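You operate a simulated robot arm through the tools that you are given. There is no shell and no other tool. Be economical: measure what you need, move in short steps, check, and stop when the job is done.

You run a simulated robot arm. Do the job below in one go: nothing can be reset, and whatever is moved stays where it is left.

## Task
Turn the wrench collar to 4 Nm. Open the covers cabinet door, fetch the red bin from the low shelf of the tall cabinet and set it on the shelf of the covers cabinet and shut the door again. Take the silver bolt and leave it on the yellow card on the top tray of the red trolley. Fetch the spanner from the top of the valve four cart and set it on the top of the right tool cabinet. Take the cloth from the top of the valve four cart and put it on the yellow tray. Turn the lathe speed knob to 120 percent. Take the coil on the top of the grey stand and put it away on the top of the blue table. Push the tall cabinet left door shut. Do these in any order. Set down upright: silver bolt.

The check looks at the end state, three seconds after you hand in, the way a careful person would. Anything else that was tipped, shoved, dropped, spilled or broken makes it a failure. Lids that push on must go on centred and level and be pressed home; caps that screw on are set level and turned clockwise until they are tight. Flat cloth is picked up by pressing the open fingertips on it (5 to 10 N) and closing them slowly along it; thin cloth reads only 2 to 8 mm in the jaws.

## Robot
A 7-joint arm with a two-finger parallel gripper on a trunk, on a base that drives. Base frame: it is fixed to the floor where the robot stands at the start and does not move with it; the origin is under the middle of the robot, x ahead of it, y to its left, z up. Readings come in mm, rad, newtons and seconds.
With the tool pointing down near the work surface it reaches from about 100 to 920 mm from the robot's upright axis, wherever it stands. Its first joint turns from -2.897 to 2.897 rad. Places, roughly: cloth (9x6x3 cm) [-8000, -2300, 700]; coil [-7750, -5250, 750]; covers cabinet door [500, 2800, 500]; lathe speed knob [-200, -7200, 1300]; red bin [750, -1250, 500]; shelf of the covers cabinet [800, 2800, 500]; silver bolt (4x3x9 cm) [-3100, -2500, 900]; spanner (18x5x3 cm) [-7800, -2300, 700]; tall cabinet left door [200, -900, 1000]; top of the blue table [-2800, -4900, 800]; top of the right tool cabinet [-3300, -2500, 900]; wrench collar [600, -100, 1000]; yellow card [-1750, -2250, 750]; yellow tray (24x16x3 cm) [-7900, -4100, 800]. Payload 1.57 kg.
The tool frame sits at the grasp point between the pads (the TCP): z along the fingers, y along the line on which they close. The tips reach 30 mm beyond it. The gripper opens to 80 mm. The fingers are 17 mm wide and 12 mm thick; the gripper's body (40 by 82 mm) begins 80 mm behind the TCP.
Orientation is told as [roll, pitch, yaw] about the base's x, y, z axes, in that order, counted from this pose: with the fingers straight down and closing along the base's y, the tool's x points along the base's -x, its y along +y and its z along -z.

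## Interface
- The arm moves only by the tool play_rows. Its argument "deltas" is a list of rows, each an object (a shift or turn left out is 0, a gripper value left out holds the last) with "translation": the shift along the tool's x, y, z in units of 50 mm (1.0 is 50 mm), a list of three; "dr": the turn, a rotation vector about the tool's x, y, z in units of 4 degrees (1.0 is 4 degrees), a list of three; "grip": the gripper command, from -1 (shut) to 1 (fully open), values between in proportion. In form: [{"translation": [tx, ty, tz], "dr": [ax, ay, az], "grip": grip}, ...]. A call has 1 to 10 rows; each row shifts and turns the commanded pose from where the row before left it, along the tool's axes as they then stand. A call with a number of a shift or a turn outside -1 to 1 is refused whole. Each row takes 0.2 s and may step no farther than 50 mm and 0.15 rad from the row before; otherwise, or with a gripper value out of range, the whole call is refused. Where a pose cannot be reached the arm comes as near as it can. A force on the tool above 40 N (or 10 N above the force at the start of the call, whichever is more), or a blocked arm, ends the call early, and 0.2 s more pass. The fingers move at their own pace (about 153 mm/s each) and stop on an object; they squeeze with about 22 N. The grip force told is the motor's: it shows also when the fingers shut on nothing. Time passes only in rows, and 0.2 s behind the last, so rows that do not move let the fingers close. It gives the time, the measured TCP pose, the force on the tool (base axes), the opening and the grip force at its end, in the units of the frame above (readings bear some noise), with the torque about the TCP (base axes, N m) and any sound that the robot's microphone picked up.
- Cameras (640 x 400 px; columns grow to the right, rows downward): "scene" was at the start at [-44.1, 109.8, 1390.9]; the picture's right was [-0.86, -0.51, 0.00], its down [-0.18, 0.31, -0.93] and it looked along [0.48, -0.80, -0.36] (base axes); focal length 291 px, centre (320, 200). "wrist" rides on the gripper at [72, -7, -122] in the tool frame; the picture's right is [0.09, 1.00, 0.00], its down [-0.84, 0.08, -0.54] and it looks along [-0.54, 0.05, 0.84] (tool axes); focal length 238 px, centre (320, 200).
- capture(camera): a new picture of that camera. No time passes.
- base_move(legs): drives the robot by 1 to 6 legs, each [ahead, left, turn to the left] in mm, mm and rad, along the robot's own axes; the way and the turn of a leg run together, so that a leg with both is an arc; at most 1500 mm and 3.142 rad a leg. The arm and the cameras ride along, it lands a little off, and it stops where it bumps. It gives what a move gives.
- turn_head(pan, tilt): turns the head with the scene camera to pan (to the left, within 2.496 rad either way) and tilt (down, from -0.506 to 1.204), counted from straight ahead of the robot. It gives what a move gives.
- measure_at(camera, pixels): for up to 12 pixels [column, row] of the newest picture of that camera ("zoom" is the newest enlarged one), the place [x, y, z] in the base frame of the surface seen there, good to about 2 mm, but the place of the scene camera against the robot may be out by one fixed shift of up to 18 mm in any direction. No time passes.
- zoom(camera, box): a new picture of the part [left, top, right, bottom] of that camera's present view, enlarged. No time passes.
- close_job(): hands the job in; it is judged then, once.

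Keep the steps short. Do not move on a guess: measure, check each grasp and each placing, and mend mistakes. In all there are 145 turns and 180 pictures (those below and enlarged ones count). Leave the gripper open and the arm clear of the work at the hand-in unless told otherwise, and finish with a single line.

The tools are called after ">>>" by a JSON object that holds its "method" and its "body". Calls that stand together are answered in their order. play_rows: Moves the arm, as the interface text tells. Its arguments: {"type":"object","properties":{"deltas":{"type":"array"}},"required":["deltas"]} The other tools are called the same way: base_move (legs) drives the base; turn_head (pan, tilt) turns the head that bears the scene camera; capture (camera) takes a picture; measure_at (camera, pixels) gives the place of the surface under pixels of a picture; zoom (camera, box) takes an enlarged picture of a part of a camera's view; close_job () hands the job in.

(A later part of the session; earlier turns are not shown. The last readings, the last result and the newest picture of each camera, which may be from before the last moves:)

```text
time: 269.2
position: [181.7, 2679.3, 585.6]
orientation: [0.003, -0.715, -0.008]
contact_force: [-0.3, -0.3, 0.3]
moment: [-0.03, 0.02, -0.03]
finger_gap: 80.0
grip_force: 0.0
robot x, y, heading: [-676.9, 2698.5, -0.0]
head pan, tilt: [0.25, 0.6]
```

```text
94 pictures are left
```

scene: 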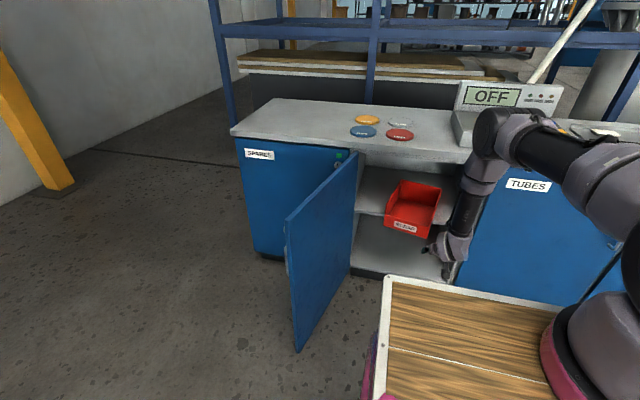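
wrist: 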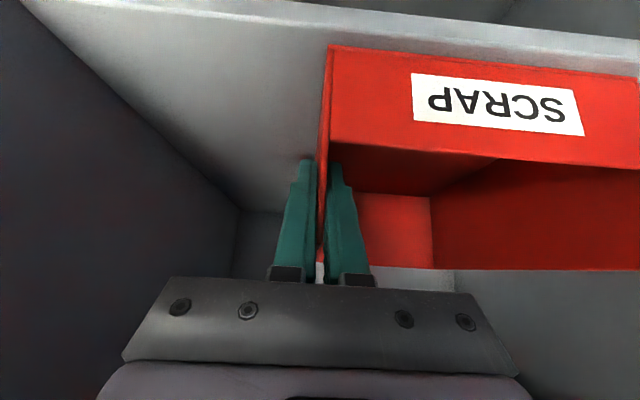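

Bin front at x 513, fully on the shelf. To shut the door I go vertical, reach over its top to the outer side (y≈3210), and sweep it toward closed.

>>> {"method": "play_rows", "body": {"deltas": [{"translation": [-0.3, 0, -0.7], "dr": [0, 1, 0], "grip": -1}, {"translation": [-0.3, 0, -0.7], "dr": [0, 1, 0]}, {"translation": [-0.3, 0, -0.7], "dr": [0, 1, 0]}, {"translation": [-0.3, 0, -0.7], "dr": [0, 1, 0]}, {"translation": [-0.3, 0, -0.7], "dr": [0, 1, 0]}, {"translation": [-0.3, 0, -0.7], "dr": [0, 1, 0]}, {"translation": [-0.3, 0, -0.7], "dr": [0, 1, 0]}, {"translation": [-0.3, 0, -0.7], "dr": [0, 1, 0]}, {"translation": [-0.3, 0, -0.7], "dr": [0, 1, 0]}, {"translation": [-0.3, 0, -0.7], "dr": [0, 1, 0]}]}}

>>> {"method": "base_move", "body": {"legs": [[0, 150, 0]]}}

>>> {"method": "capture", "body": {"camera": "scene"}}

>>> {"method": "measure_at", "body": {"camera": "scene", "pixels": [[265, 240], [280, 225]]}}

```text
time: 271.4
position: [185.6, 2678.7, 959.5]
orientation: [0.0, -0.016, -0.005]
contact_force: [-1.0, 0.1, 1.1]
moment: [0.03, -0.04, -0.04]
finger_gap: 0.1
grip_force: 21.0
robot x, y, heading: [-679.2, 2698.0, 0.002]
head pan, tilt: [0.25, 0.6]
```

```text
time: 272.8
position: [185.0, 2830.5, 958.0]
orientation: [0.001, -0.015, -0.004]
contact_force: [-0.5, 0.6, 0.6]
moment: [-0.03, -0.01, 0.01]
finger_gap: 0.0
grip_force: 21.5
robot x, y, heading: [-680.0, 2848.5, 0.006]
head pan, tilt: [0.25, 0.6]
```

```text
93 pictures are left
```

scene: 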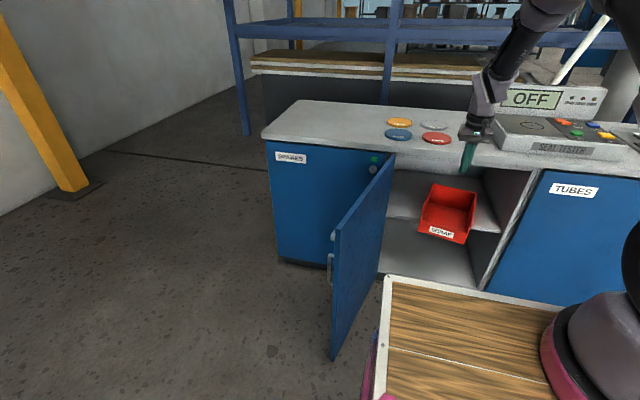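

```text
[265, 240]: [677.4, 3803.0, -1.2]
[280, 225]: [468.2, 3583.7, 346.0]
```

>>> {"method": "measure_at", "body": {"camera": "scene", "pixels": [[337, 236], [392, 160], [365, 195]]}}

>>> {"method": "play_rows", "body": {"deltas": [{"translation": [0.34, 0.86, 0]}, {"translation": [0.34, 0.86, 0]}, {"translation": [0.34, 0.86, 0]}, {"translation": [0.34, 0.86, 0]}, {"translation": [0.34, 0.86, 0]}, {"translation": [0.34, 0.86, 0]}, {"translation": [0.34, 0.86, 0]}, {"translation": [0.34, 0.86, 0]}, {"translation": [0.34, 0.86, 0]}]}}

>>> {"method": "capture", "body": {"camera": "wrist"}}

```text
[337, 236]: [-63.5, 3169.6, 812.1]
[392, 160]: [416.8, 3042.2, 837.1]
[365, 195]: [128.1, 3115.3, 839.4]
```

```text
time: 274.8
position: [35.5, 3217.6, 956.6]
orientation: [0.001, -0.014, -0.008]
contact_force: [0.0, -0.6, 0.3]
moment: [0.04, 0.04, -0.01]
finger_gap: 0.0
grip_force: 21.4
robot x, y, heading: [-677.6, 2848.2, -0.001]
head pan, tilt: [0.25, 0.6]
```

```text
92 pictures are left
```

wrist: 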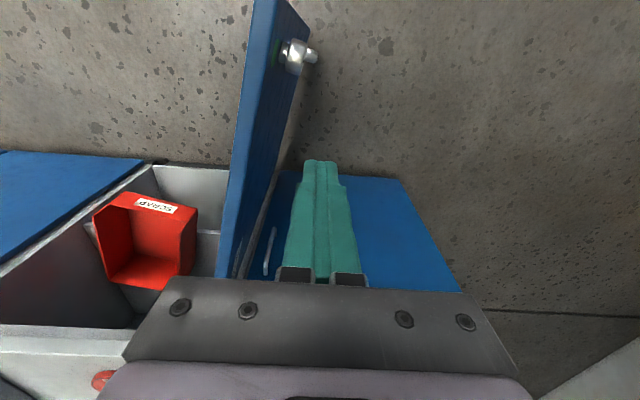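

The finger is on the door's outer side. Lower to z≈783 and sweep.

>>> {"method": "play_rows", "body": {"deltas": [{"translation": [0, 0, 0.87]}, {"translation": [0, 0, 0.87]}, {"translation": [0, 0, 0.87]}, {"translation": [0, 0, 0.87]}, {"translation": [0.238, -0.754, 0]}, {"translation": [0.171, -0.771, 0]}, {"translation": [0.103, -0.783, 0]}, {"translation": [0.034, -0.789, 0]}, {"translation": [-0.034, -0.789, 0]}, {"translation": [-0.103, -0.783, 0]}]}}

>>> {"method": "play_rows", "body": {"deltas": [{"translation": [-0.171, -0.771, 0]}, {"translation": [-0.238, -0.753, 0]}, {"translation": [-0.302, -0.73, 0]}, {"translation": [-0.365, -0.701, 0]}, {"translation": [-0.424, -0.666, 0]}, {"translation": [-0.481, -0.627, 0]}, {"translation": [-0.534, -0.582, 0]}, {"translation": [-0.582, -0.534, 0]}]}}

>>> {"method": "capture", "body": {"camera": "scene"}}

```text
time: 277.0
position: [13.9, 2988.2, 781.8]
orientation: [0.001, -0.015, -0.002]
contact_force: [-0.6, 1.4, 0.2]
moment: [-0.04, -0.01, -0.01]
finger_gap: 0.1
grip_force: 21.2
robot x, y, heading: [-676.5, 2846.9, 0.004]
head pan, tilt: [0.25, 0.6]
```

```text
time: 278.8
position: [169.2, 2718.7, 785.4]
orientation: [0.002, -0.017, -0.004]
contact_force: [0.5, 0.9, -0.2]
moment: [-0.01, -0.02, -0.02]
finger_gap: 0.0
grip_force: 21.5
robot x, y, heading: [-675.2, 2851.8, 0.005]
head pan, tilt: [0.25, 0.6]
```

```text
91 pictures are left
```

scene: 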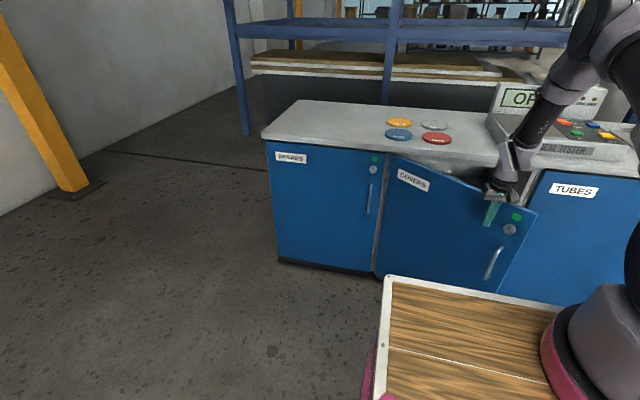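

Door at ~37°. I tilt the fingers 40° forward and push it shut from the front at y≈2660.

>>> {"method": "play_rows", "body": {"deltas": [{"translation": [0.9, -0.3, 0]}, {"translation": [0.9, -0.3, 0]}, {"dr": [0, -1, 0], "translation": [0, -0.3, 0.3]}, {"dr": [0, -1, 0], "translation": [0, -0.3, 0.3]}, {"dr": [0, -1, 0], "translation": [0, 0, 0.3]}, {"dr": [0, -1, 0], "translation": [0.2, 0, 0.3]}, {"dr": [0, -1, 0], "translation": [0.2, 0, 0.3]}, {"dr": [0, -1, 0], "translation": [0.2, 0, 0.2]}, {"dr": [0, -1, 0]}, {"dr": [0, -1, 0]}]}}

>>> {"method": "play_rows", "body": {"deltas": [{"dr": [0, -1, 0]}, {"dr": [0, -1, 0]}]}}

>>> {"method": "base_move", "body": {"legs": [[260, 0, 0]]}}

>>> {"method": "capture", "body": {"camera": "scene"}}

```text
time: 281.0
position: [65.1, 2656.5, 692.1]
orientation: [0.001, -0.575, -0.008]
contact_force: [0.2, -0.5, 1.0]
moment: [-0.01, 0.0, 0.01]
finger_gap: 0.1
grip_force: 21.7
robot x, y, heading: [-678.5, 2848.0, 0.004]
head pan, tilt: [0.25, 0.6]
```

```text
time: 281.6
position: [64.9, 2657.6, 691.2]
orientation: [0.001, -0.716, -0.008]
contact_force: [1.2, -0.1, 0.3]
moment: [0.02, 0.01, -0.01]
finger_gap: 0.0
grip_force: 21.7
robot x, y, heading: [-675.8, 2849.0, 0.005]
head pan, tilt: [0.25, 0.6]
```

```text
time: 283.5
position: [324.9, 2658.3, 691.2]
orientation: [0.002, -0.714, -0.006]
contact_force: [-0.3, 0.1, -0.1]
moment: [-0.03, 0.0, 0.04]
finger_gap: 0.1
grip_force: 20.8
robot x, y, heading: [-415.1, 2849.4, 0.001]
head pan, tilt: [0.25, 0.6]
```

```text
90 pictures are left
```

scene: 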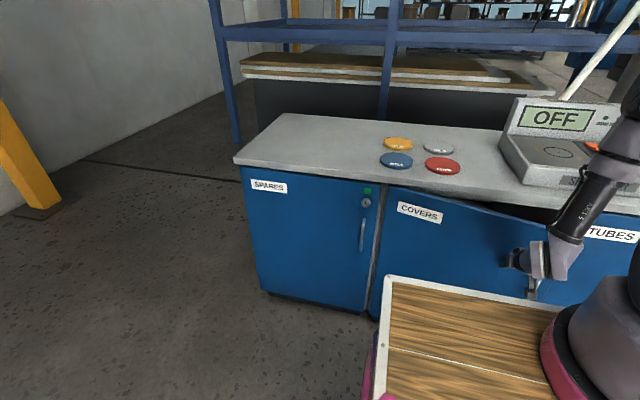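

>>> {"method": "play_rows", "body": {"deltas": [{"translation": [-0.6, 0, 0.5]}, {"translation": [-0.6, 0, 0.5]}, {"translation": [-0.4, 0, 0.335]}, {"translation": [-0.12, 0, 0.1]}, {"translation": [-0.08, 0, 0.065]}, {"translation": [-0.04, 0, 0.035]}]}}

>>> {"method": "capture", "body": {"camera": "scene"}}

```text
time: 284.6
position: [434.7, 2658.3, 691.3]
orientation: [0.004, -0.701, -0.011]
contact_force: [-8.9, 0.4, 5.0]
moment: [0.04, 0.17, 0.03]
finger_gap: 0.0
grip_force: 21.4
robot x, y, heading: [-415.1, 2847.0, 0.002]
head pan, tilt: [0.25, 0.6]
stopped in row 5: the force on the tool passed its limit at 76 N (the readings are from after the stop); the commanded pose is now the measured one
```

```text
89 pictures are left
```

scene: 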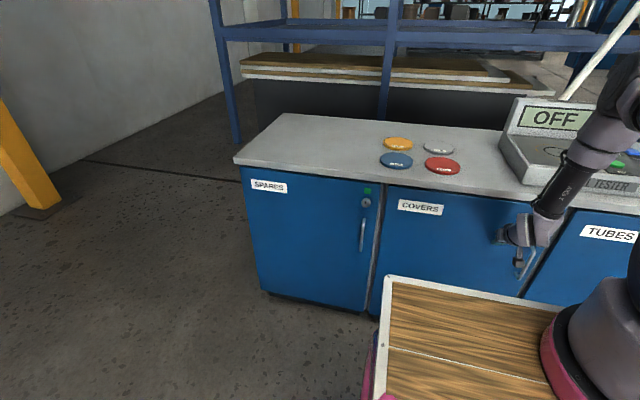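

Door shut (pressed to 76 N, flush). I back off, set a vertical carry pose to the robot's left-front, and drive to the outer side of the tall cabinet's left door.

>>> {"method": "base_move", "body": {"legs": [[-450, 0, 0]]}}

>>> {"method": "play_rows", "body": {"deltas": [{"translation": [-0.3, 0, -0.7], "dr": [0, 1, 0]}, {"translation": [-0.3, 0, -0.7], "dr": [0, 1, 0]}, {"translation": [-0.3, 0, -0.7], "dr": [0, 1, 0]}, {"translation": [-0.3, 0, -0.7], "dr": [0, 1, 0]}, {"translation": [-0.3, 0, -0.7], "dr": [0, 1, 0]}, {"translation": [-0.3, 0, -0.7], "dr": [0, 1, 0]}, {"translation": [-0.3, 0, -0.7], "dr": [0, 1, 0]}, {"translation": [-0.3, 0, -0.7], "dr": [0, 1, 0]}, {"translation": [0, 0, -0.7], "dr": [0, 1, 0]}, {"translation": [0, 0, -0.7], "dr": [0, 1, 0]}]}}

>>> {"method": "play_rows", "body": {"deltas": [{"translation": [0.5, 0.84, 0]}, {"translation": [0.5, 0.84, 0]}, {"translation": [0.5, 0.84, 0]}, {"translation": [0.5, 0.84, 0]}, {"translation": [0.5, 0.84, 0]}, {"translation": [0.5, 0.84, 0]}, {"translation": [0.5, 0.84, 0]}, {"translation": [0.5, 0.84, 0]}, {"translation": [0.5, 0.84, 0]}, {"translation": [0.5, 0.84, 0]}]}}

>>> {"method": "base_move", "body": {"legs": [[0, -1500, 0], [0, -1500, 0], [0, -450, 0], [365, 0, 0], [0, -200, 0]]}}

>>> {"method": "turn_head", "body": {"pan": -0.1, "tilt": 0.4}}

>>> {"method": "capture", "body": {"camera": "scene"}}

```text
time: 287.3
position: [-8.7, 2659.0, 690.4]
orientation: [0.003, -0.704, -0.003]
contact_force: [0.8, -0.1, -0.3]
moment: [-0.01, 0.03, -0.03]
finger_gap: 0.0
grip_force: 21.7
robot x, y, heading: [-860.7, 2850.4, 0.008]
head pan, tilt: [0.25, 0.6]
```

```text
time: 289.5
position: [-33.4, 2658.7, 1060.3]
orientation: [0.003, -0.003, 0.001]
contact_force: [-1.6, 0.1, -0.1]
moment: [-0.01, 0.02, -0.04]
finger_gap: 0.0
grip_force: 21.0
robot x, y, heading: [-860.2, 2846.9, 0.007]
head pan, tilt: [0.25, 0.6]
```

```text
time: 291.7
position: [-282.5, 3076.4, 1059.8]
orientation: [0.004, -0.003, -0.002]
contact_force: [0.6, -0.7, -0.6]
moment: [0.06, 0.02, 0.0]
finger_gap: 0.0
grip_force: 21.2
robot x, y, heading: [-863.3, 2847.4, 0.006]
head pan, tilt: [0.25, 0.6]
```

```text
time: 311.7
position: [111.5, -551.8, 1062.8]
orientation: [0.005, -0.01, 0.016]
contact_force: [-0.5, -0.3, -0.1]
moment: [-0.03, 0.0, -0.05]
finger_gap: 0.1
grip_force: 21.7
robot x, y, heading: [-470.2, -788.6, 0.022]
head pan, tilt: [0.25, 0.6]
stopped in leg 5: the robot was blocked; the commanded pose is now the measured one
```

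```text
time: 312.5
position: [111.8, -551.5, 1063.1]
orientation: [0.005, -0.008, 0.016]
contact_force: [-0.2, -0.3, -0.2]
moment: [-0.02, 0.01, 0.0]
finger_gap: 0.0
grip_force: 21.1
robot x, y, heading: [-467.8, -791.8, 0.02]
head pan, tilt: [-0.099, 0.4]
```

```text
88 pictures are left
```

scene: 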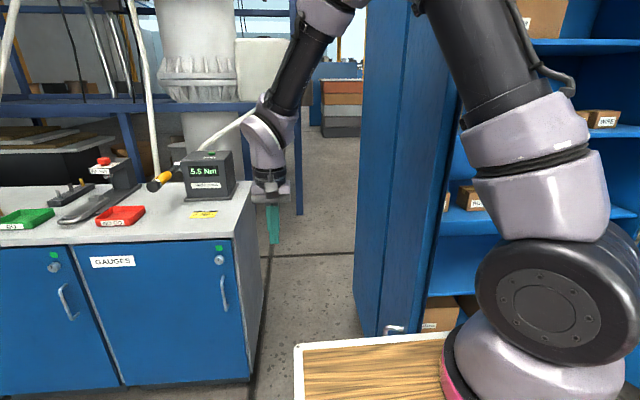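

>>> {"method": "measure_at", "body": {"camera": "scene", "pixels": [[357, 200], [375, 250], [395, 250], [415, 200], [395, 328], [360, 60], [430, 280], [435, 150]]}}

>>> {"method": "capture", "body": {"camera": "wrist"}}

```text
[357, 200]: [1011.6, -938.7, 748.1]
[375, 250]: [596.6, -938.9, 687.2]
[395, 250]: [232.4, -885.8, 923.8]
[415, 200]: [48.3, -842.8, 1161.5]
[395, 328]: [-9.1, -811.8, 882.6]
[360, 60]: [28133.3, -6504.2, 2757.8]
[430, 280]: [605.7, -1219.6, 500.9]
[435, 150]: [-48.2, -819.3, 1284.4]
```

```text
87 pictures are left
```

wrist: 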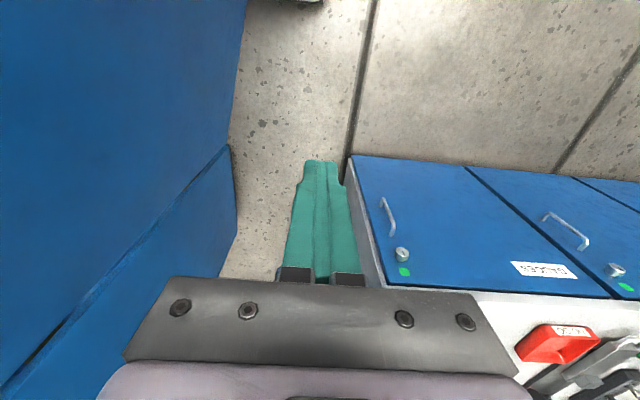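

The base grazed the door's free edge (it only nudged it toward closed). I back 110 mm, shift right 100, and then sweep the door with the closed fingers from its outer side.

>>> {"method": "base_move", "body": {"legs": [[-120, 0, -0.02], [0, -100, 0]]}}

>>> {"method": "capture", "body": {"camera": "scene"}}

>>> {"method": "measure_at", "body": {"camera": "scene", "pixels": [[400, 250], [420, 200], [430, 150]]}}

```text
time: 314.5
position: [-3.8, -664.8, 1062.6]
orientation: [0.006, -0.01, -0.005]
contact_force: [0.1, -0.6, -0.3]
moment: [-0.02, 0.0, 0.02]
finger_gap: 0.1
grip_force: 21.4
robot x, y, heading: [-587.4, -894.7, -0.0]
head pan, tilt: [-0.099, 0.4]
```

```text
86 pictures are left
```

scene: 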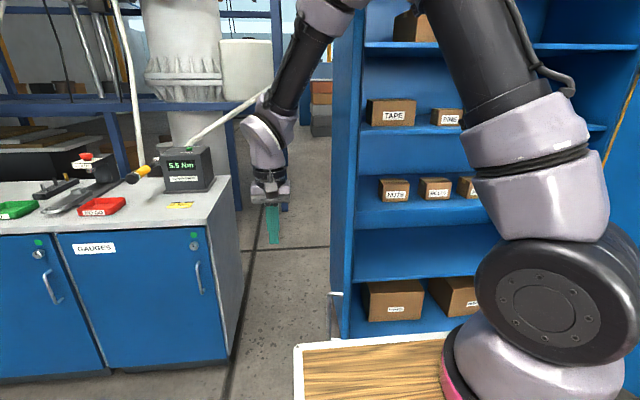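

```text
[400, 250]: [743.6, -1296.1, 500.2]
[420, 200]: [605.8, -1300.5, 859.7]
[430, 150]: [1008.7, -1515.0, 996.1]
```

>>> {"method": "measure_at", "body": {"camera": "scene", "pixels": [[345, 200], [340, 260], [335, 310], [352, 150], [338, 200], [332, 250], [348, 300], [356, 100]]}}

>>> {"method": "zoom", "body": {"camera": "scene", "box": [290, 50, 400, 350]}}

```text
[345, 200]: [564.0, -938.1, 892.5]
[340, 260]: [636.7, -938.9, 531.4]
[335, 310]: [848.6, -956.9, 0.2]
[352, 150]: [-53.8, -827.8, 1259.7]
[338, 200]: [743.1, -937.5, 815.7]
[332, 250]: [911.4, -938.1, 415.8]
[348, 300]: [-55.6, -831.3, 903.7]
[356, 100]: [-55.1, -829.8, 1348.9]
```

```text
1.33 times, centred on (345, 200) of scene
```

zoom: 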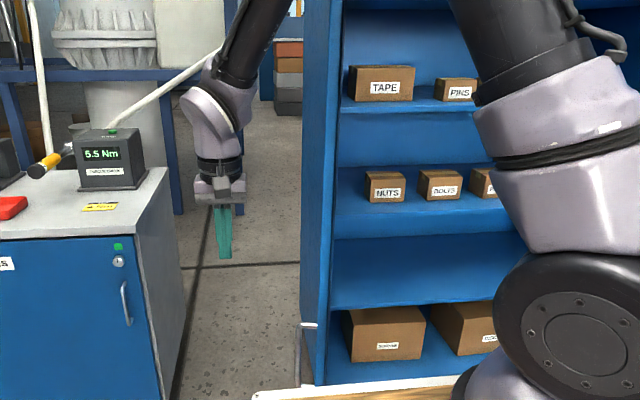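

Door free edge at about (-64,-838). I bring the finger to its outer side and sweep.

>>> {"method": "play_rows", "body": {"deltas": [{"translation": [-0.47, -0.63, 0]}, {"translation": [-0.47, -0.63, 0]}, {"translation": [-0.47, -0.63, 0]}, {"translation": [-0.47, -0.63, 0]}, {"translation": [0.23, -0.729, 0]}, {"translation": [0.165, -0.746, 0]}, {"translation": [0.1, -0.757, 0]}, {"translation": [0.033, -0.763, 0]}, {"translation": [-0.033, -0.763, 0]}, {"translation": [-0.1, -0.757, 0]}]}}

>>> {"method": "play_rows", "body": {"deltas": [{"translation": [-0.165, -0.746, 0]}, {"translation": [-0.23, -0.729, 0]}, {"translation": [-0.292, -0.706, 0]}, {"translation": [-0.353, -0.678, 0]}, {"translation": [-0.41, -0.644, 0]}, {"translation": [-0.465, -0.606, 0]}, {"translation": [-0.516, -0.563, 0]}]}}

>>> {"method": "capture", "body": {"camera": "scene"}}

```text
time: 316.7
position: [68.6, -1016.9, 1062.2]
orientation: [0.004, -0.009, -0.005]
contact_force: [0.1, -0.8, -0.6]
moment: [-0.04, -0.03, 0.01]
finger_gap: 0.1
grip_force: 21.3
robot x, y, heading: [-587.4, -892.1, -0.0]
head pan, tilt: [-0.099, 0.4]
```

```text
time: 318.3
position: [188.1, -1251.1, 1061.0]
orientation: [0.007, -0.01, -0.006]
contact_force: [-0.2, 1.0, 1.1]
moment: [-0.05, 0.01, 0.02]
finger_gap: 0.1
grip_force: 21.6
robot x, y, heading: [-586.3, -897.2, -0.001]
head pan, tilt: [-0.099, 0.4]
```

```text
84 pictures are left
```

scene: 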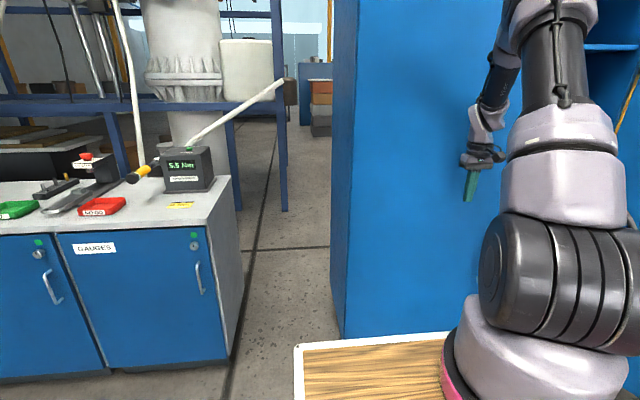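

Door at ~45°. I push on with the base (forward 230, right 90), then finish with the arm until it seats.

>>> {"method": "base_move", "body": {"legs": [[230, -90, 0]]}}

>>> {"method": "play_rows", "body": {"deltas": [{"translation": [-0.4, 0, 0]}, {"translation": [-0.3, 0, 0]}, {"translation": [-0.25, 0, 0]}, {"translation": [-0.2, 0, 0]}, {"translation": [-0.2, 0, 0]}, {"translation": [-0.15, 0, 0]}, {"translation": [-0.15, 0, 0]}]}}

>>> {"method": "turn_head", "body": {"pan": -0.45, "tilt": 0.3}}

>>> {"method": "capture", "body": {"camera": "scene"}}

```text
time: 320.2
position: [412.1, -1340.0, 1059.8]
orientation: [0.008, -0.004, -0.008]
contact_force: [0.2, -1.0, -0.4]
moment: [0.01, 0.03, -0.02]
finger_gap: 0.0
grip_force: 21.6
robot x, y, heading: [-359.7, -979.0, -0.005]
head pan, tilt: [-0.099, 0.4]
stopped in leg 1: the robot was blocked; the commanded pose is now the measured one
```

```text
time: 322.0
position: [408.1, -1337.8, 1061.5]
orientation: [0.012, 0.017, -0.033]
contact_force: [0.5, 0.7, -1.1]
moment: [-0.01, 0.02, -0.02]
finger_gap: 0.0
grip_force: 21.0
robot x, y, heading: [-409.3, -966.5, -0.025]
head pan, tilt: [-0.099, 0.4]
stopped in row 7: the arm was blocked; the commanded pose is now the measured one
```

```text
time: 322.8
position: [407.3, -1337.5, 1061.6]
orientation: [0.014, 0.021, -0.037]
contact_force: [0.3, 0.2, 0.5]
moment: [-0.03, 0.0, -0.01]
finger_gap: 0.0
grip_force: 21.7
robot x, y, heading: [-411.7, -964.9, -0.026]
head pan, tilt: [-0.45, 0.3]
```

```text
83 pictures are left
```

scene: 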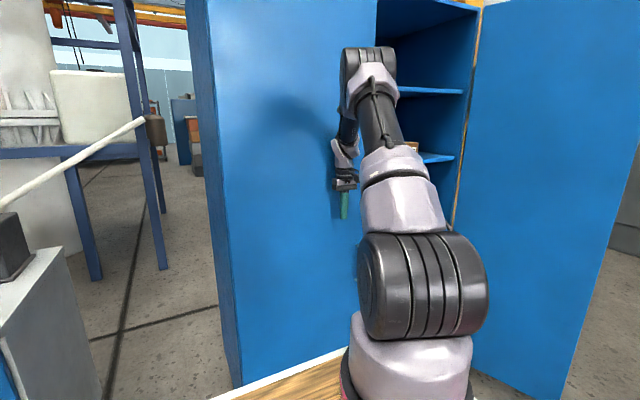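

>>> {"method": "measure_at", "body": {"camera": "scene", "pixels": [[220, 200], [300, 200], [325, 150], [372, 20], [355, 60], [380, 70], [240, 380], [345, 160]]}}

>>> {"method": "zoom", "body": {"camera": "scene", "box": [200, 0, 500, 260]}}

```text
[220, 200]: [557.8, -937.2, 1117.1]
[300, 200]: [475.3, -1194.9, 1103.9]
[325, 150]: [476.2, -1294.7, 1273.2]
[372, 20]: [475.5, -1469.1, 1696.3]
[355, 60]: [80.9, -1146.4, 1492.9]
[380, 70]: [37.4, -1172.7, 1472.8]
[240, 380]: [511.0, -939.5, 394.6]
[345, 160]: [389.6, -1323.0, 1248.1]
```

```text
1.54 times, centred on (350, 130) of scene
```

zoom: 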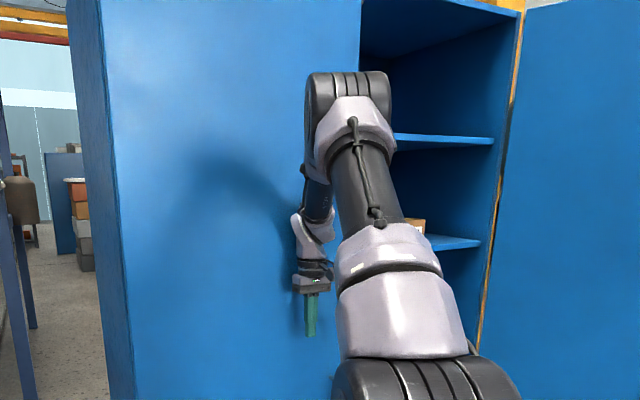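

The tall cabinet's left door is flush (face x≈475 all across). I back off, tuck the arm, and turn toward the trolley and tool cabinets.

>>> {"method": "base_move", "body": {"legs": [[-750, 0, 0.026]]}}

>>> {"method": "play_rows", "body": {"deltas": [{"translation": [0.7, 0.5, -0.3], "grip": 1}, {"translation": [0.7, 0.5, -0.3]}, {"translation": [0.7, 0.5, -0.3]}, {"translation": [0.7, 0.5, -0.3]}, {"translation": [0.7, 0.5, 0]}, {"translation": [0.7, 0.5, 0]}]}}

>>> {"method": "base_move", "body": {"legs": [[0, 0, -2.39], [300, 0, 0]]}}

>>> {"method": "turn_head", "body": {"pan": 0.0, "tilt": 0.35}}

>>> {"method": "capture", "body": {"camera": "scene"}}

```text
time: 326.9
position: [-322.9, -1312.2, 1046.4]
orientation: [0.018, 0.035, -0.013]
contact_force: [1.0, -1.0, 0.1]
moment: [0.0, 0.0, -0.02]
finger_gap: 0.0
grip_force: 21.6
robot x, y, heading: [-1161.3, -953.9, -0.003]
head pan, tilt: [-0.45, 0.3]
```

```text
time: 328.3
position: [-528.7, -1160.6, 1115.1]
orientation: [0.02, 0.034, -0.015]
contact_force: [0.4, 0.2, -1.0]
moment: [0.01, 0.01, -0.01]
finger_gap: 80.2
grip_force: 0.1
robot x, y, heading: [-1160.9, -955.4, 0.0]
head pan, tilt: [-0.45, 0.3]
```

```text
time: 336.0
position: [-1974.3, -1449.2, 1116.7]
orientation: [0.019, 0.035, -2.396]
contact_force: [0.0, 0.8, 0.2]
moment: [-0.02, 0.01, -0.01]
finger_gap: 80.0
grip_force: 0.1
robot x, y, heading: [-1377.6, -1159.9, -2.383]
head pan, tilt: [-0.45, 0.3]
```

```text
time: 336.9
position: [-1975.5, -1449.7, 1116.2]
orientation: [0.02, 0.033, -2.395]
contact_force: [0.0, -0.7, 0.7]
moment: [-0.01, -0.02, 0.03]
finger_gap: 80.0
grip_force: 0.2
robot x, y, heading: [-1374.4, -1161.6, -2.38]
head pan, tilt: [0.0, 0.351]
```

```text
81 pictures are left
```

scene: 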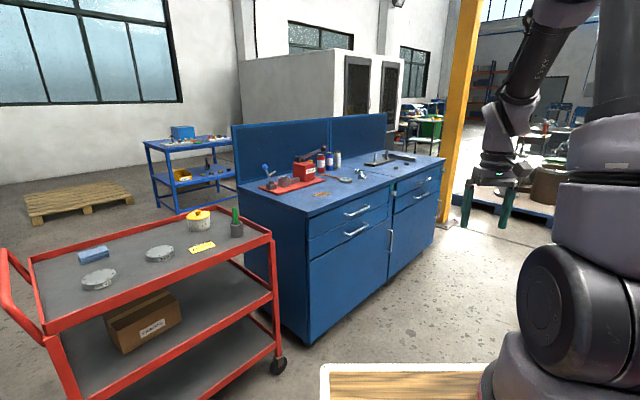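

>>> {"method": "zoom", "body": {"camera": "scene", "box": [240, 120, 460, 220]}}

>>> {"method": "measure_at", "body": {"camera": "scene", "pixels": [[360, 172], [362, 180], [345, 178], [330, 175], [335, 155], [320, 165], [390, 158], [375, 162], [325, 190], [310, 215], [440, 160], [400, 175]]}}

>>> {"method": "zoom", "body": {"camera": "scene", "box": [70, 195, 280, 305]}}

>>> {"method": "measure_at", "body": {"camera": "scene", "pixels": [[201, 247], [190, 248], [215, 244], [236, 228], [198, 224], [160, 253], [98, 278], [230, 258], [120, 270], [272, 235], [55, 322]]}}

```text
2.91 times, centred on (350, 170) of scene
```

zoom: 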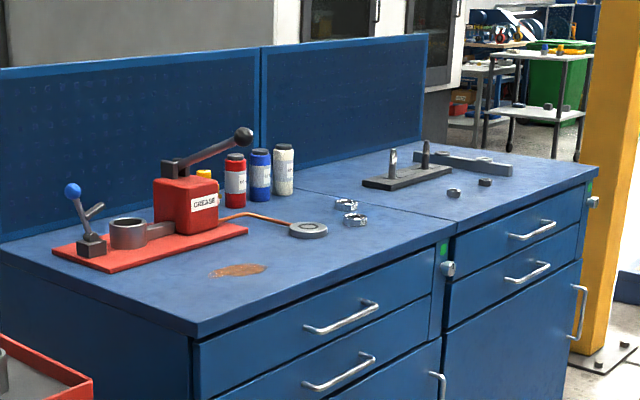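

```text
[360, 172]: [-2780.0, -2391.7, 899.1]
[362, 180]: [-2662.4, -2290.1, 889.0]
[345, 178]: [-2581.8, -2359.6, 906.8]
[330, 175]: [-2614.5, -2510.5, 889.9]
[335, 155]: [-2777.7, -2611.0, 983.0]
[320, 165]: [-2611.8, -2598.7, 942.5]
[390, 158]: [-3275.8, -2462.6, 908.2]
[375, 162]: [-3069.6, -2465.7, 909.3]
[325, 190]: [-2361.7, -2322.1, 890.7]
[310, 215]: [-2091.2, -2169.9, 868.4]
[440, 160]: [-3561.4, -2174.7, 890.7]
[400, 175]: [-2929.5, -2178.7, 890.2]
```

```text
3.05 times, centred on (175, 250) of scene
```

zoom: 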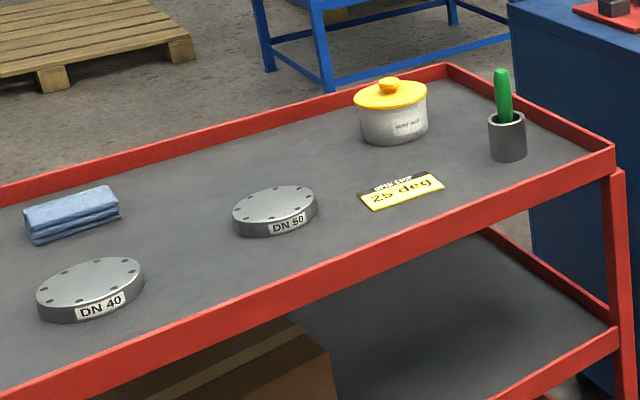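

```text
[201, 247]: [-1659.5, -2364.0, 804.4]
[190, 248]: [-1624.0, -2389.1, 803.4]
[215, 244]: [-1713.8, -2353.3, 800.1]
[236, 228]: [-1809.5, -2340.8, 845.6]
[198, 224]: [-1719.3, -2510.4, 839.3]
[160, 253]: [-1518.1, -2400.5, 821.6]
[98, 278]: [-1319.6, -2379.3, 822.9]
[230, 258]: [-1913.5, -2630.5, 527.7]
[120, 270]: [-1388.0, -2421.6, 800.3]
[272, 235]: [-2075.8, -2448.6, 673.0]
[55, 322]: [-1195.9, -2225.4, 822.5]
```

Silver bolt stands on the small rack on the right tool cabinet (about (-3070,-2465)); yellow card on the trolley at (-1660,-2364,803). I drive in front of the right cabinet facing it.

>>> {"method": "base_move", "body": {"legs": [[0, 0, 0.81], [0, -1500, 0], [0, -200, 0], [480, 0, 0]]}}

>>> {"method": "turn_head", "body": {"pan": 0.0, "tilt": 0.45}}

>>> {"method": "capture", "body": {"camera": "scene"}}

>>> {"method": "capture", "body": {"camera": "wrist"}}

```text
time: 350.1
position: [-3263.2, -2283.4, 1116.3]
orientation: [0.019, 0.034, -1.576]
contact_force: [-0.7, 0.8, 0.0]
moment: [-0.02, 0.01, -0.02]
finger_gap: 80.0
grip_force: 0.1
robot x, y, heading: [-3068.5, -1649.3, -1.566]
head pan, tilt: [0.0, 0.351]
```

```text
time: 350.7
position: [-3264.5, -2282.0, 1117.0]
orientation: [0.02, 0.033, -1.575]
contact_force: [-0.3, 0.2, 0.3]
moment: [-0.04, -0.01, 0.03]
finger_gap: 79.9
grip_force: 0.1
robot x, y, heading: [-3064.1, -1651.5, -1.562]
head pan, tilt: [0.0, 0.45]
```

```text
78 pictures are left
```

scene: 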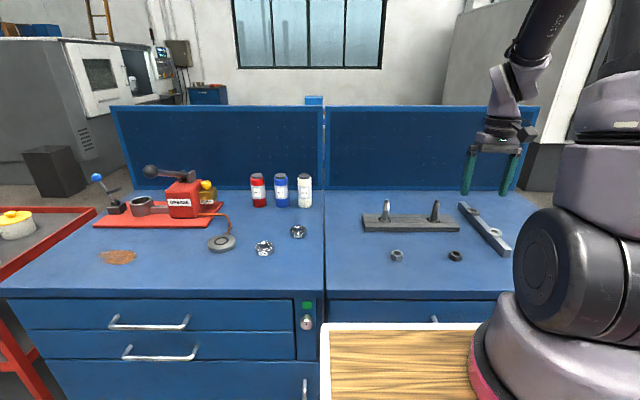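

```text
77 pictures are left
```

wrist: 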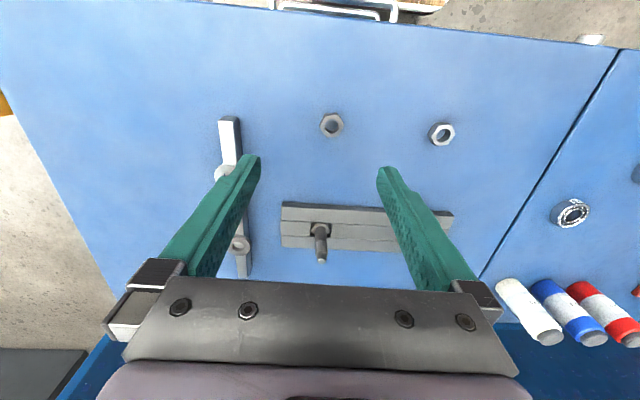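

>>> {"method": "zoom", "body": {"camera": "scene", "box": [350, 190, 470, 240]}}

>>> {"method": "measure_at", "body": {"camera": "zoom", "pixels": [[182, 90], [182, 120], [180, 160], [453, 90], [453, 120], [450, 165], [100, 200], [560, 200], [90, 240]]}}

>>> {"method": "measure_at", "body": {"camera": "wrist", "pixels": [[321, 258], [320, 228], [310, 230], [331, 125], [285, 205], [350, 220], [450, 215]]}}

```text
5.33 times, centred on (410, 215) of scene
```

zoom: 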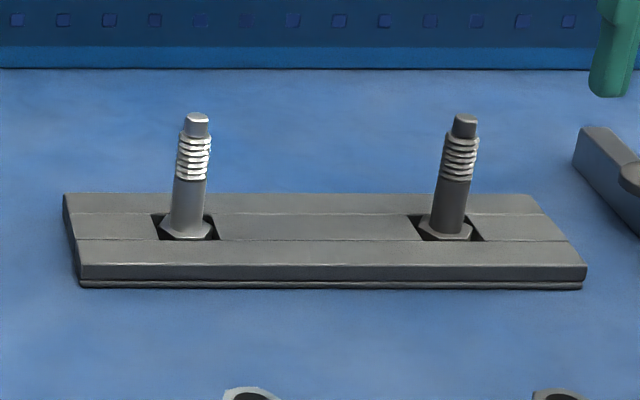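

```text
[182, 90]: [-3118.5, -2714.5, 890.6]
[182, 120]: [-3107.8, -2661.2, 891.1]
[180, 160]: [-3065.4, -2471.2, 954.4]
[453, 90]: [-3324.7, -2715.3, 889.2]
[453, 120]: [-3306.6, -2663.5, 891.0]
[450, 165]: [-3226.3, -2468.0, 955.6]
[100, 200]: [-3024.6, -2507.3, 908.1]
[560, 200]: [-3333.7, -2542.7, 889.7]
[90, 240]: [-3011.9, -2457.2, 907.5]
```

```text
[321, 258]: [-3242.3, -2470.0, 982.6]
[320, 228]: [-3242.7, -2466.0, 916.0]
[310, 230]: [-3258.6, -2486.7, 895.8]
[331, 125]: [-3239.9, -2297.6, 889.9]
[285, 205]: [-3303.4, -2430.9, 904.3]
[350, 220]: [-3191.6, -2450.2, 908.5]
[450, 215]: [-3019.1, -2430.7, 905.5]
```

Silver bolt centre ≈(-3081,-2470), top z 983. I trim the tilt, move above it and check with the wrist camera.

>>> {"method": "play_rows", "body": {"deltas": [{"dr": [0.287, -0.47, 0.05]}, {"translation": [-0.63, 0.61, 0]}, {"translation": [-0.63, 0.61, 0]}, {"translation": [-0.63, 0.61, 0]}, {"translation": [-0.63, 0.61, 0]}, {"translation": [-0.62, 0.61, 0]}, {"translation": [-0.62, 0.6, 0]}, {"translation": [0, 0, 0.8]}, {"translation": [0, 0, 0.74]}]}}

>>> {"method": "capture", "body": {"camera": "wrist"}}

```text
time: 352.7
position: [-3082.1, -2471.4, 1039.9]
orientation: [-0.002, -0.002, -1.58]
contact_force: [-0.8, 0.8, 0.3]
moment: [-0.02, -0.06, -0.01]
finger_gap: 79.9
grip_force: 0.0
robot x, y, heading: [-3065.2, -1648.8, -1.558]
head pan, tilt: [0.0, 0.45]
```

```text
75 pictures are left
```

wrist: 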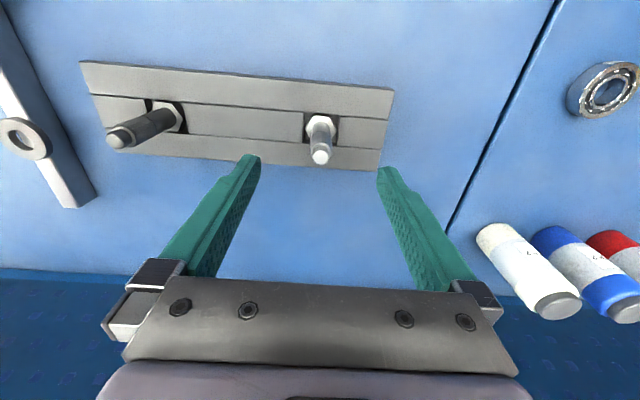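

>>> {"method": "measure_at", "body": {"camera": "wrist", "pixels": [[320, 157], [320, 140], [319, 125], [310, 135], [332, 130], [122, 137], [150, 120]]}}

>>> {"method": "zoom", "body": {"camera": "wrist", "box": [280, 90, 360, 180]}}

```text
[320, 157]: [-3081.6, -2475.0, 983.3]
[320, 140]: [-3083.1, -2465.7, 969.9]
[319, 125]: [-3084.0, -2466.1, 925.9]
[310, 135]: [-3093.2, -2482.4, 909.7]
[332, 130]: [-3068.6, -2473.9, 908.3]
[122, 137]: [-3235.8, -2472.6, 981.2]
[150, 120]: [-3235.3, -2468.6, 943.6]
```

```text
4.44 times, centred on (320, 135) of wrist
```

zoom: 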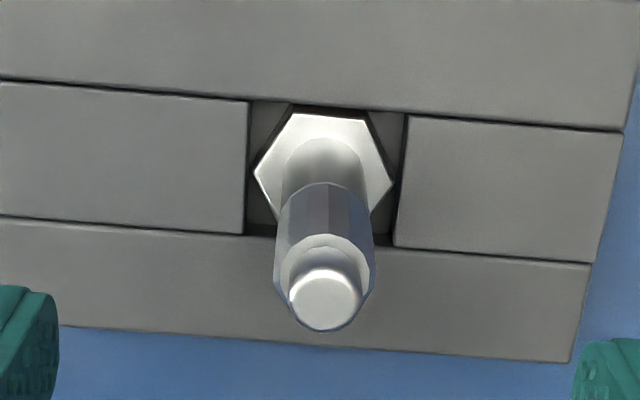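

Centre (-3083,-2474). Lower to z 955, close, lift.

>>> {"method": "play_rows", "body": {"deltas": [{"translation": [-0.05, -0.01, 0.8]}, {"translation": [0, 0, 0.89]}, {"grip": -1}, {"grip": -1}, {"grip": -1}]}}

>>> {"method": "play_rows", "body": {"deltas": [{"translation": [0, 0, -0.3]}, {"translation": [0, 0, -0.7]}, {"translation": [0, 0, -0.9]}, {"translation": [0, 0, -0.9]}]}}

>>> {"method": "capture", "body": {"camera": "wrist"}}

>>> {"method": "zoom", "body": {"camera": "scene", "box": [320, 140, 470, 240]}}

```text
time: 353.9
position: [-3082.7, -2474.6, 955.1]
orientation: [0.002, -0.001, -1.579]
contact_force: [4.1, -0.5, 0.3]
moment: [-0.09, -0.32, 0.02]
finger_gap: 19.1
grip_force: 21.6
robot x, y, heading: [-3064.3, -1651.9, -1.564]
head pan, tilt: [0.0, 0.45]
```

```text
time: 354.9
position: [-3081.6, -2474.2, 1094.9]
orientation: [-0.002, 0.002, -1.58]
contact_force: [-0.6, 0.3, -1.3]
moment: [0.01, 0.03, -0.01]
finger_gap: 19.2
grip_force: 21.9
robot x, y, heading: [-3067.2, -1652.2, -1.565]
head pan, tilt: [0.0, 0.45]
```

```text
73 pictures are left
```

wrist: 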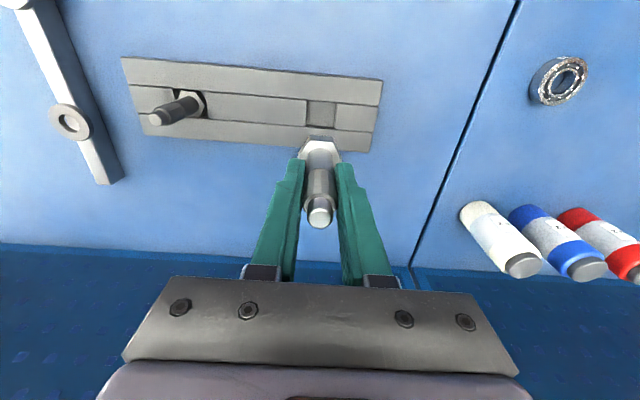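

```text
4.00 times, centred on (395, 190) of scene
```

zoom: 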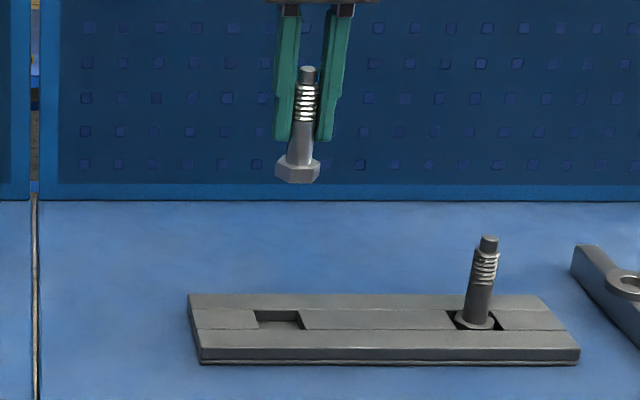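

Bolt held upright. I drive back, along to the trolley, and face the yellow card.

>>> {"method": "base_move", "body": {"legs": [[-400, 0, -0.005], [0, 1400, 0], [400, 0, 0]]}}

>>> {"method": "turn_head", "body": {"pan": 0.0, "tilt": 0.5}}

>>> {"method": "capture", "body": {"camera": "scene"}}

>>> {"method": "capture", "body": {"camera": "wrist"}}

```text
time: 366.1
position: [-1694.0, -2472.8, 1094.1]
orientation: [-0.002, 0.0, -1.584]
contact_force: [0.1, -0.2, -2.1]
moment: [-0.02, -0.01, 0.01]
finger_gap: 19.1
grip_force: 22.0
robot x, y, heading: [-1669.0, -1647.7, -1.565]
head pan, tilt: [0.0, 0.45]
```

```text
time: 366.7
position: [-1693.0, -2472.2, 1095.4]
orientation: [-0.001, 0.0, -1.585]
contact_force: [-0.8, 0.7, -1.5]
moment: [-0.02, 0.05, -0.02]
finger_gap: 19.6
grip_force: 22.0
robot x, y, heading: [-1671.0, -1645.7, -1.57]
head pan, tilt: [0.0, 0.499]
```

```text
71 pictures are left
```

scene: 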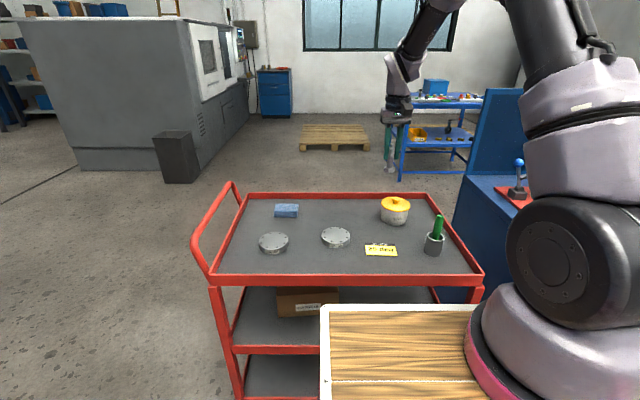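

```text
70 pictures are left
```

wrist: 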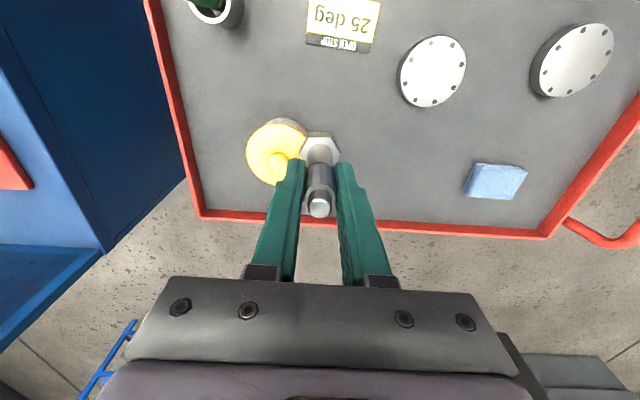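

>>> {"method": "measure_at", "body": {"camera": "wrist", "pixels": [[343, 25], [310, 3], [381, 3], [305, 42], [371, 52], [345, 15], [330, 20], [218, 10], [420, 80], [276, 155]]}}

>>> {"method": "measure_at", "body": {"camera": "scene", "pixels": [[381, 250], [366, 244], [396, 244], [366, 256], [397, 256], [436, 225]]}}

```text
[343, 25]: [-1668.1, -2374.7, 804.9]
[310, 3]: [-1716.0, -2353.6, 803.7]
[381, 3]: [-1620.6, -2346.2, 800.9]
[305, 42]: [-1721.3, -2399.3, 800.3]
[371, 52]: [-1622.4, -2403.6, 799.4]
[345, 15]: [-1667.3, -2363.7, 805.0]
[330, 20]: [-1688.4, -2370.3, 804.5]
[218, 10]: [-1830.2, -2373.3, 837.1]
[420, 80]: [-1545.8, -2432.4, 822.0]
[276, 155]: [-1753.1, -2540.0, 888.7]
```

```text
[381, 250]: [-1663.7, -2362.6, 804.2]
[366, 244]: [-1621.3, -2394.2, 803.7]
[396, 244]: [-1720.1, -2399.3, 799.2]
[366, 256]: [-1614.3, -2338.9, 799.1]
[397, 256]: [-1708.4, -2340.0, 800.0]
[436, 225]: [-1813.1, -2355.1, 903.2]
```

Card top z≈804.5, centre (-1670,-2364). I move over it and lower to just above contact, then in small steps.

>>> {"method": "play_rows", "body": {"deltas": [{"translation": [0.72, 0.15, 0]}, {"translation": [0.72, 0.15, 0]}, {"translation": [0.72, 0.16, 0]}, {"translation": [0, 0, 0.9]}, {"translation": [0, 0, 0.9]}, {"translation": [0, 0, 0.9]}, {"translation": [0, 0, 0.9]}, {"translation": [0, 0, 0.6]}, {"translation": [0, 0, 0.2]}]}}

>>> {"method": "capture", "body": {"camera": "wrist"}}

>>> {"method": "zoom", "body": {"camera": "scene", "box": [330, 180, 450, 280]}}

```text
time: 368.7
position: [-1668.7, -2365.5, 874.8]
orientation: [0.0, 0.0, -1.587]
contact_force: [-0.2, 0.1, -2.3]
moment: [-0.03, -0.02, 0.01]
finger_gap: 19.1
grip_force: 22.2
robot x, y, heading: [-1671.9, -1650.5, -1.572]
head pan, tilt: [0.0, 0.499]
```

```text
69 pictures are left
```

wrist: 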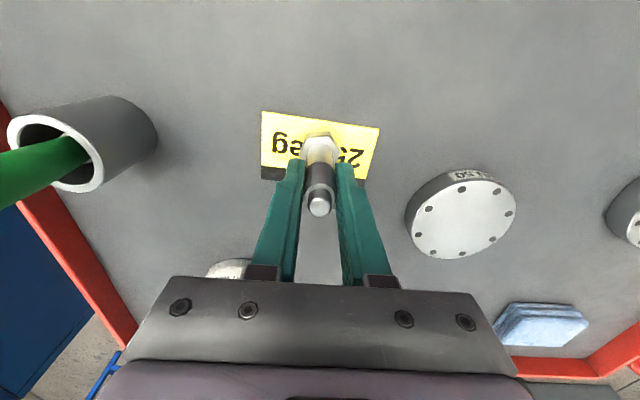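

```text
4.00 times, centred on (390, 230) of scene
```

zoom: 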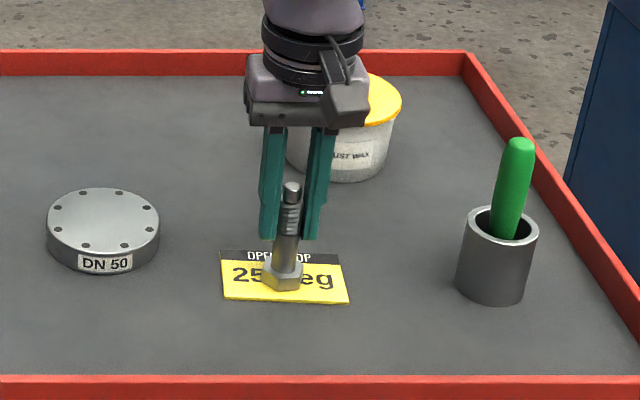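

Bolt is over the card's centre. Small downward steps until it touches.

>>> {"method": "play_rows", "body": {"deltas": [{"translation": [0, 0, 0.06]}, {"translation": [0, 0, 0.04]}, {"translation": [0, 0, 0.04]}, {"translation": [0, 0, 0.03]}]}}

```text
time: 369.7
position: [-1668.7, -2366.0, 867.0]
orientation: [-0.001, -0.001, -1.582]
contact_force: [0.8, -1.0, 16.4]
moment: [-0.05, 0.02, -0.02]
finger_gap: 19.2
grip_force: 22.2
robot x, y, heading: [-1670.2, -1646.4, -1.568]
head pan, tilt: [0.0, 0.499]
```

Contact (16 N). Open slowly, lift straight up, check it stands.

>>> {"method": "play_rows", "body": {"deltas": [{"translation": [0, 0, -0.015]}, {"grip": -0.2}, {"grip": 0.3}, {"grip": 1}, {"translation": [0, 0, -0.6]}, {"translation": [0, 0, -0.9]}, {"translation": [0, 0, -0.9]}, {"translation": [0, 0, -0.9]}, {"translation": [0, 0, -0.9]}]}}

>>> {"method": "zoom", "body": {"camera": "scene", "box": [330, 180, 450, 280]}}

```text
time: 371.7
position: [-1669.0, -2365.5, 1078.0]
orientation: [-0.002, 0.002, -1.585]
contact_force: [0.1, -0.5, -0.7]
moment: [0.04, -0.03, -0.01]
finger_gap: 79.9
grip_force: 0.1
robot x, y, heading: [-1670.5, -1647.7, -1.567]
head pan, tilt: [0.0, 0.499]
```

```text
4.00 times, centred on (390, 230) of scene
```

zoom: 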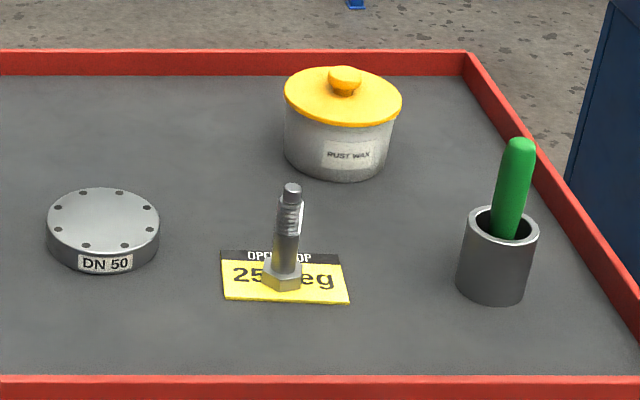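

Bolt stands upright on the card. Now to the west area: back off, turn to face west, drive along, and look.

>>> {"method": "base_move", "body": {"legs": [[-350, 0, 0], [0, 0, -1.571], [1500, 0, 0]]}}

>>> {"method": "turn_head", "body": {"pan": 0.1, "tilt": 0.2}}

>>> {"method": "capture", "body": {"camera": "scene"}}

```text
time: 384.8
position: [-3894.3, -1326.3, 1078.7]
orientation: [-0.001, 0.0, 3.139]
contact_force: [1.0, -0.2, 0.4]
moment: [0.02, 0.01, 0.0]
finger_gap: 79.9
grip_force: 0.0
robot x, y, heading: [-3178.4, -1313.8, -3.13]
head pan, tilt: [0.0, 0.499]
```

```text
time: 385.6
position: [-3894.2, -1326.7, 1078.4]
orientation: [0.002, -0.002, 3.138]
contact_force: [0.2, -0.1, 0.2]
moment: [-0.01, -0.02, 0.03]
finger_gap: 79.7
grip_force: 0.1
robot x, y, heading: [-3180.4, -1313.1, -3.121]
head pan, tilt: [0.099, 0.201]
```

```text
66 pictures are left
```

scene: 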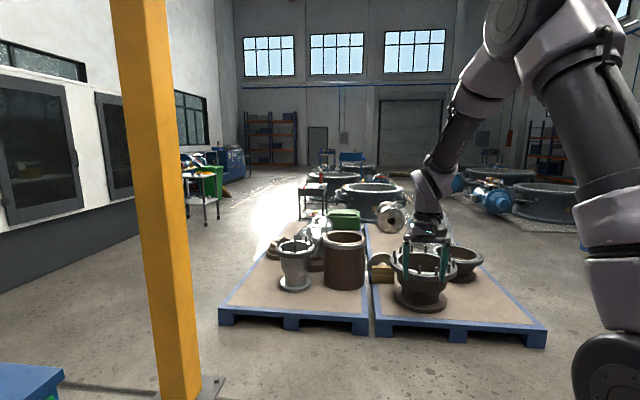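

>>> {"method": "measure_at", "body": {"camera": "scene", "pixels": [[220, 318], [545, 340], [300, 215], [315, 200], [195, 385], [205, 185], [210, 222], [190, 180], [250, 330], [265, 240], [330, 190], [105, 235]]}}

>>> {"method": "zoom", "body": {"camera": "scene", "box": [170, 130, 350, 240]}}

```text
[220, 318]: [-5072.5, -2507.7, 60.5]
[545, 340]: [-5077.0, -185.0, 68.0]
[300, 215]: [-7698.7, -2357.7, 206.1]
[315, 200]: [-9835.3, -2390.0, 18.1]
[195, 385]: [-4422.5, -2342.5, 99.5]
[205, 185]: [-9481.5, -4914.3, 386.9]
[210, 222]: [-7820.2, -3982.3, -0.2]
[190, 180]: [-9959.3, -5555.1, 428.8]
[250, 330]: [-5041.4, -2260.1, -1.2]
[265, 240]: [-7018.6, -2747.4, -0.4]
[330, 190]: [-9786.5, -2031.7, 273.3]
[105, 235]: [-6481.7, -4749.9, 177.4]
```

```text
3.56 times, centred on (260, 185) of scene
```

zoom: 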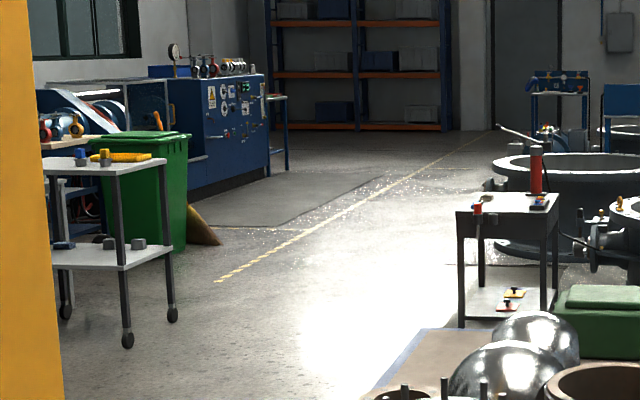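

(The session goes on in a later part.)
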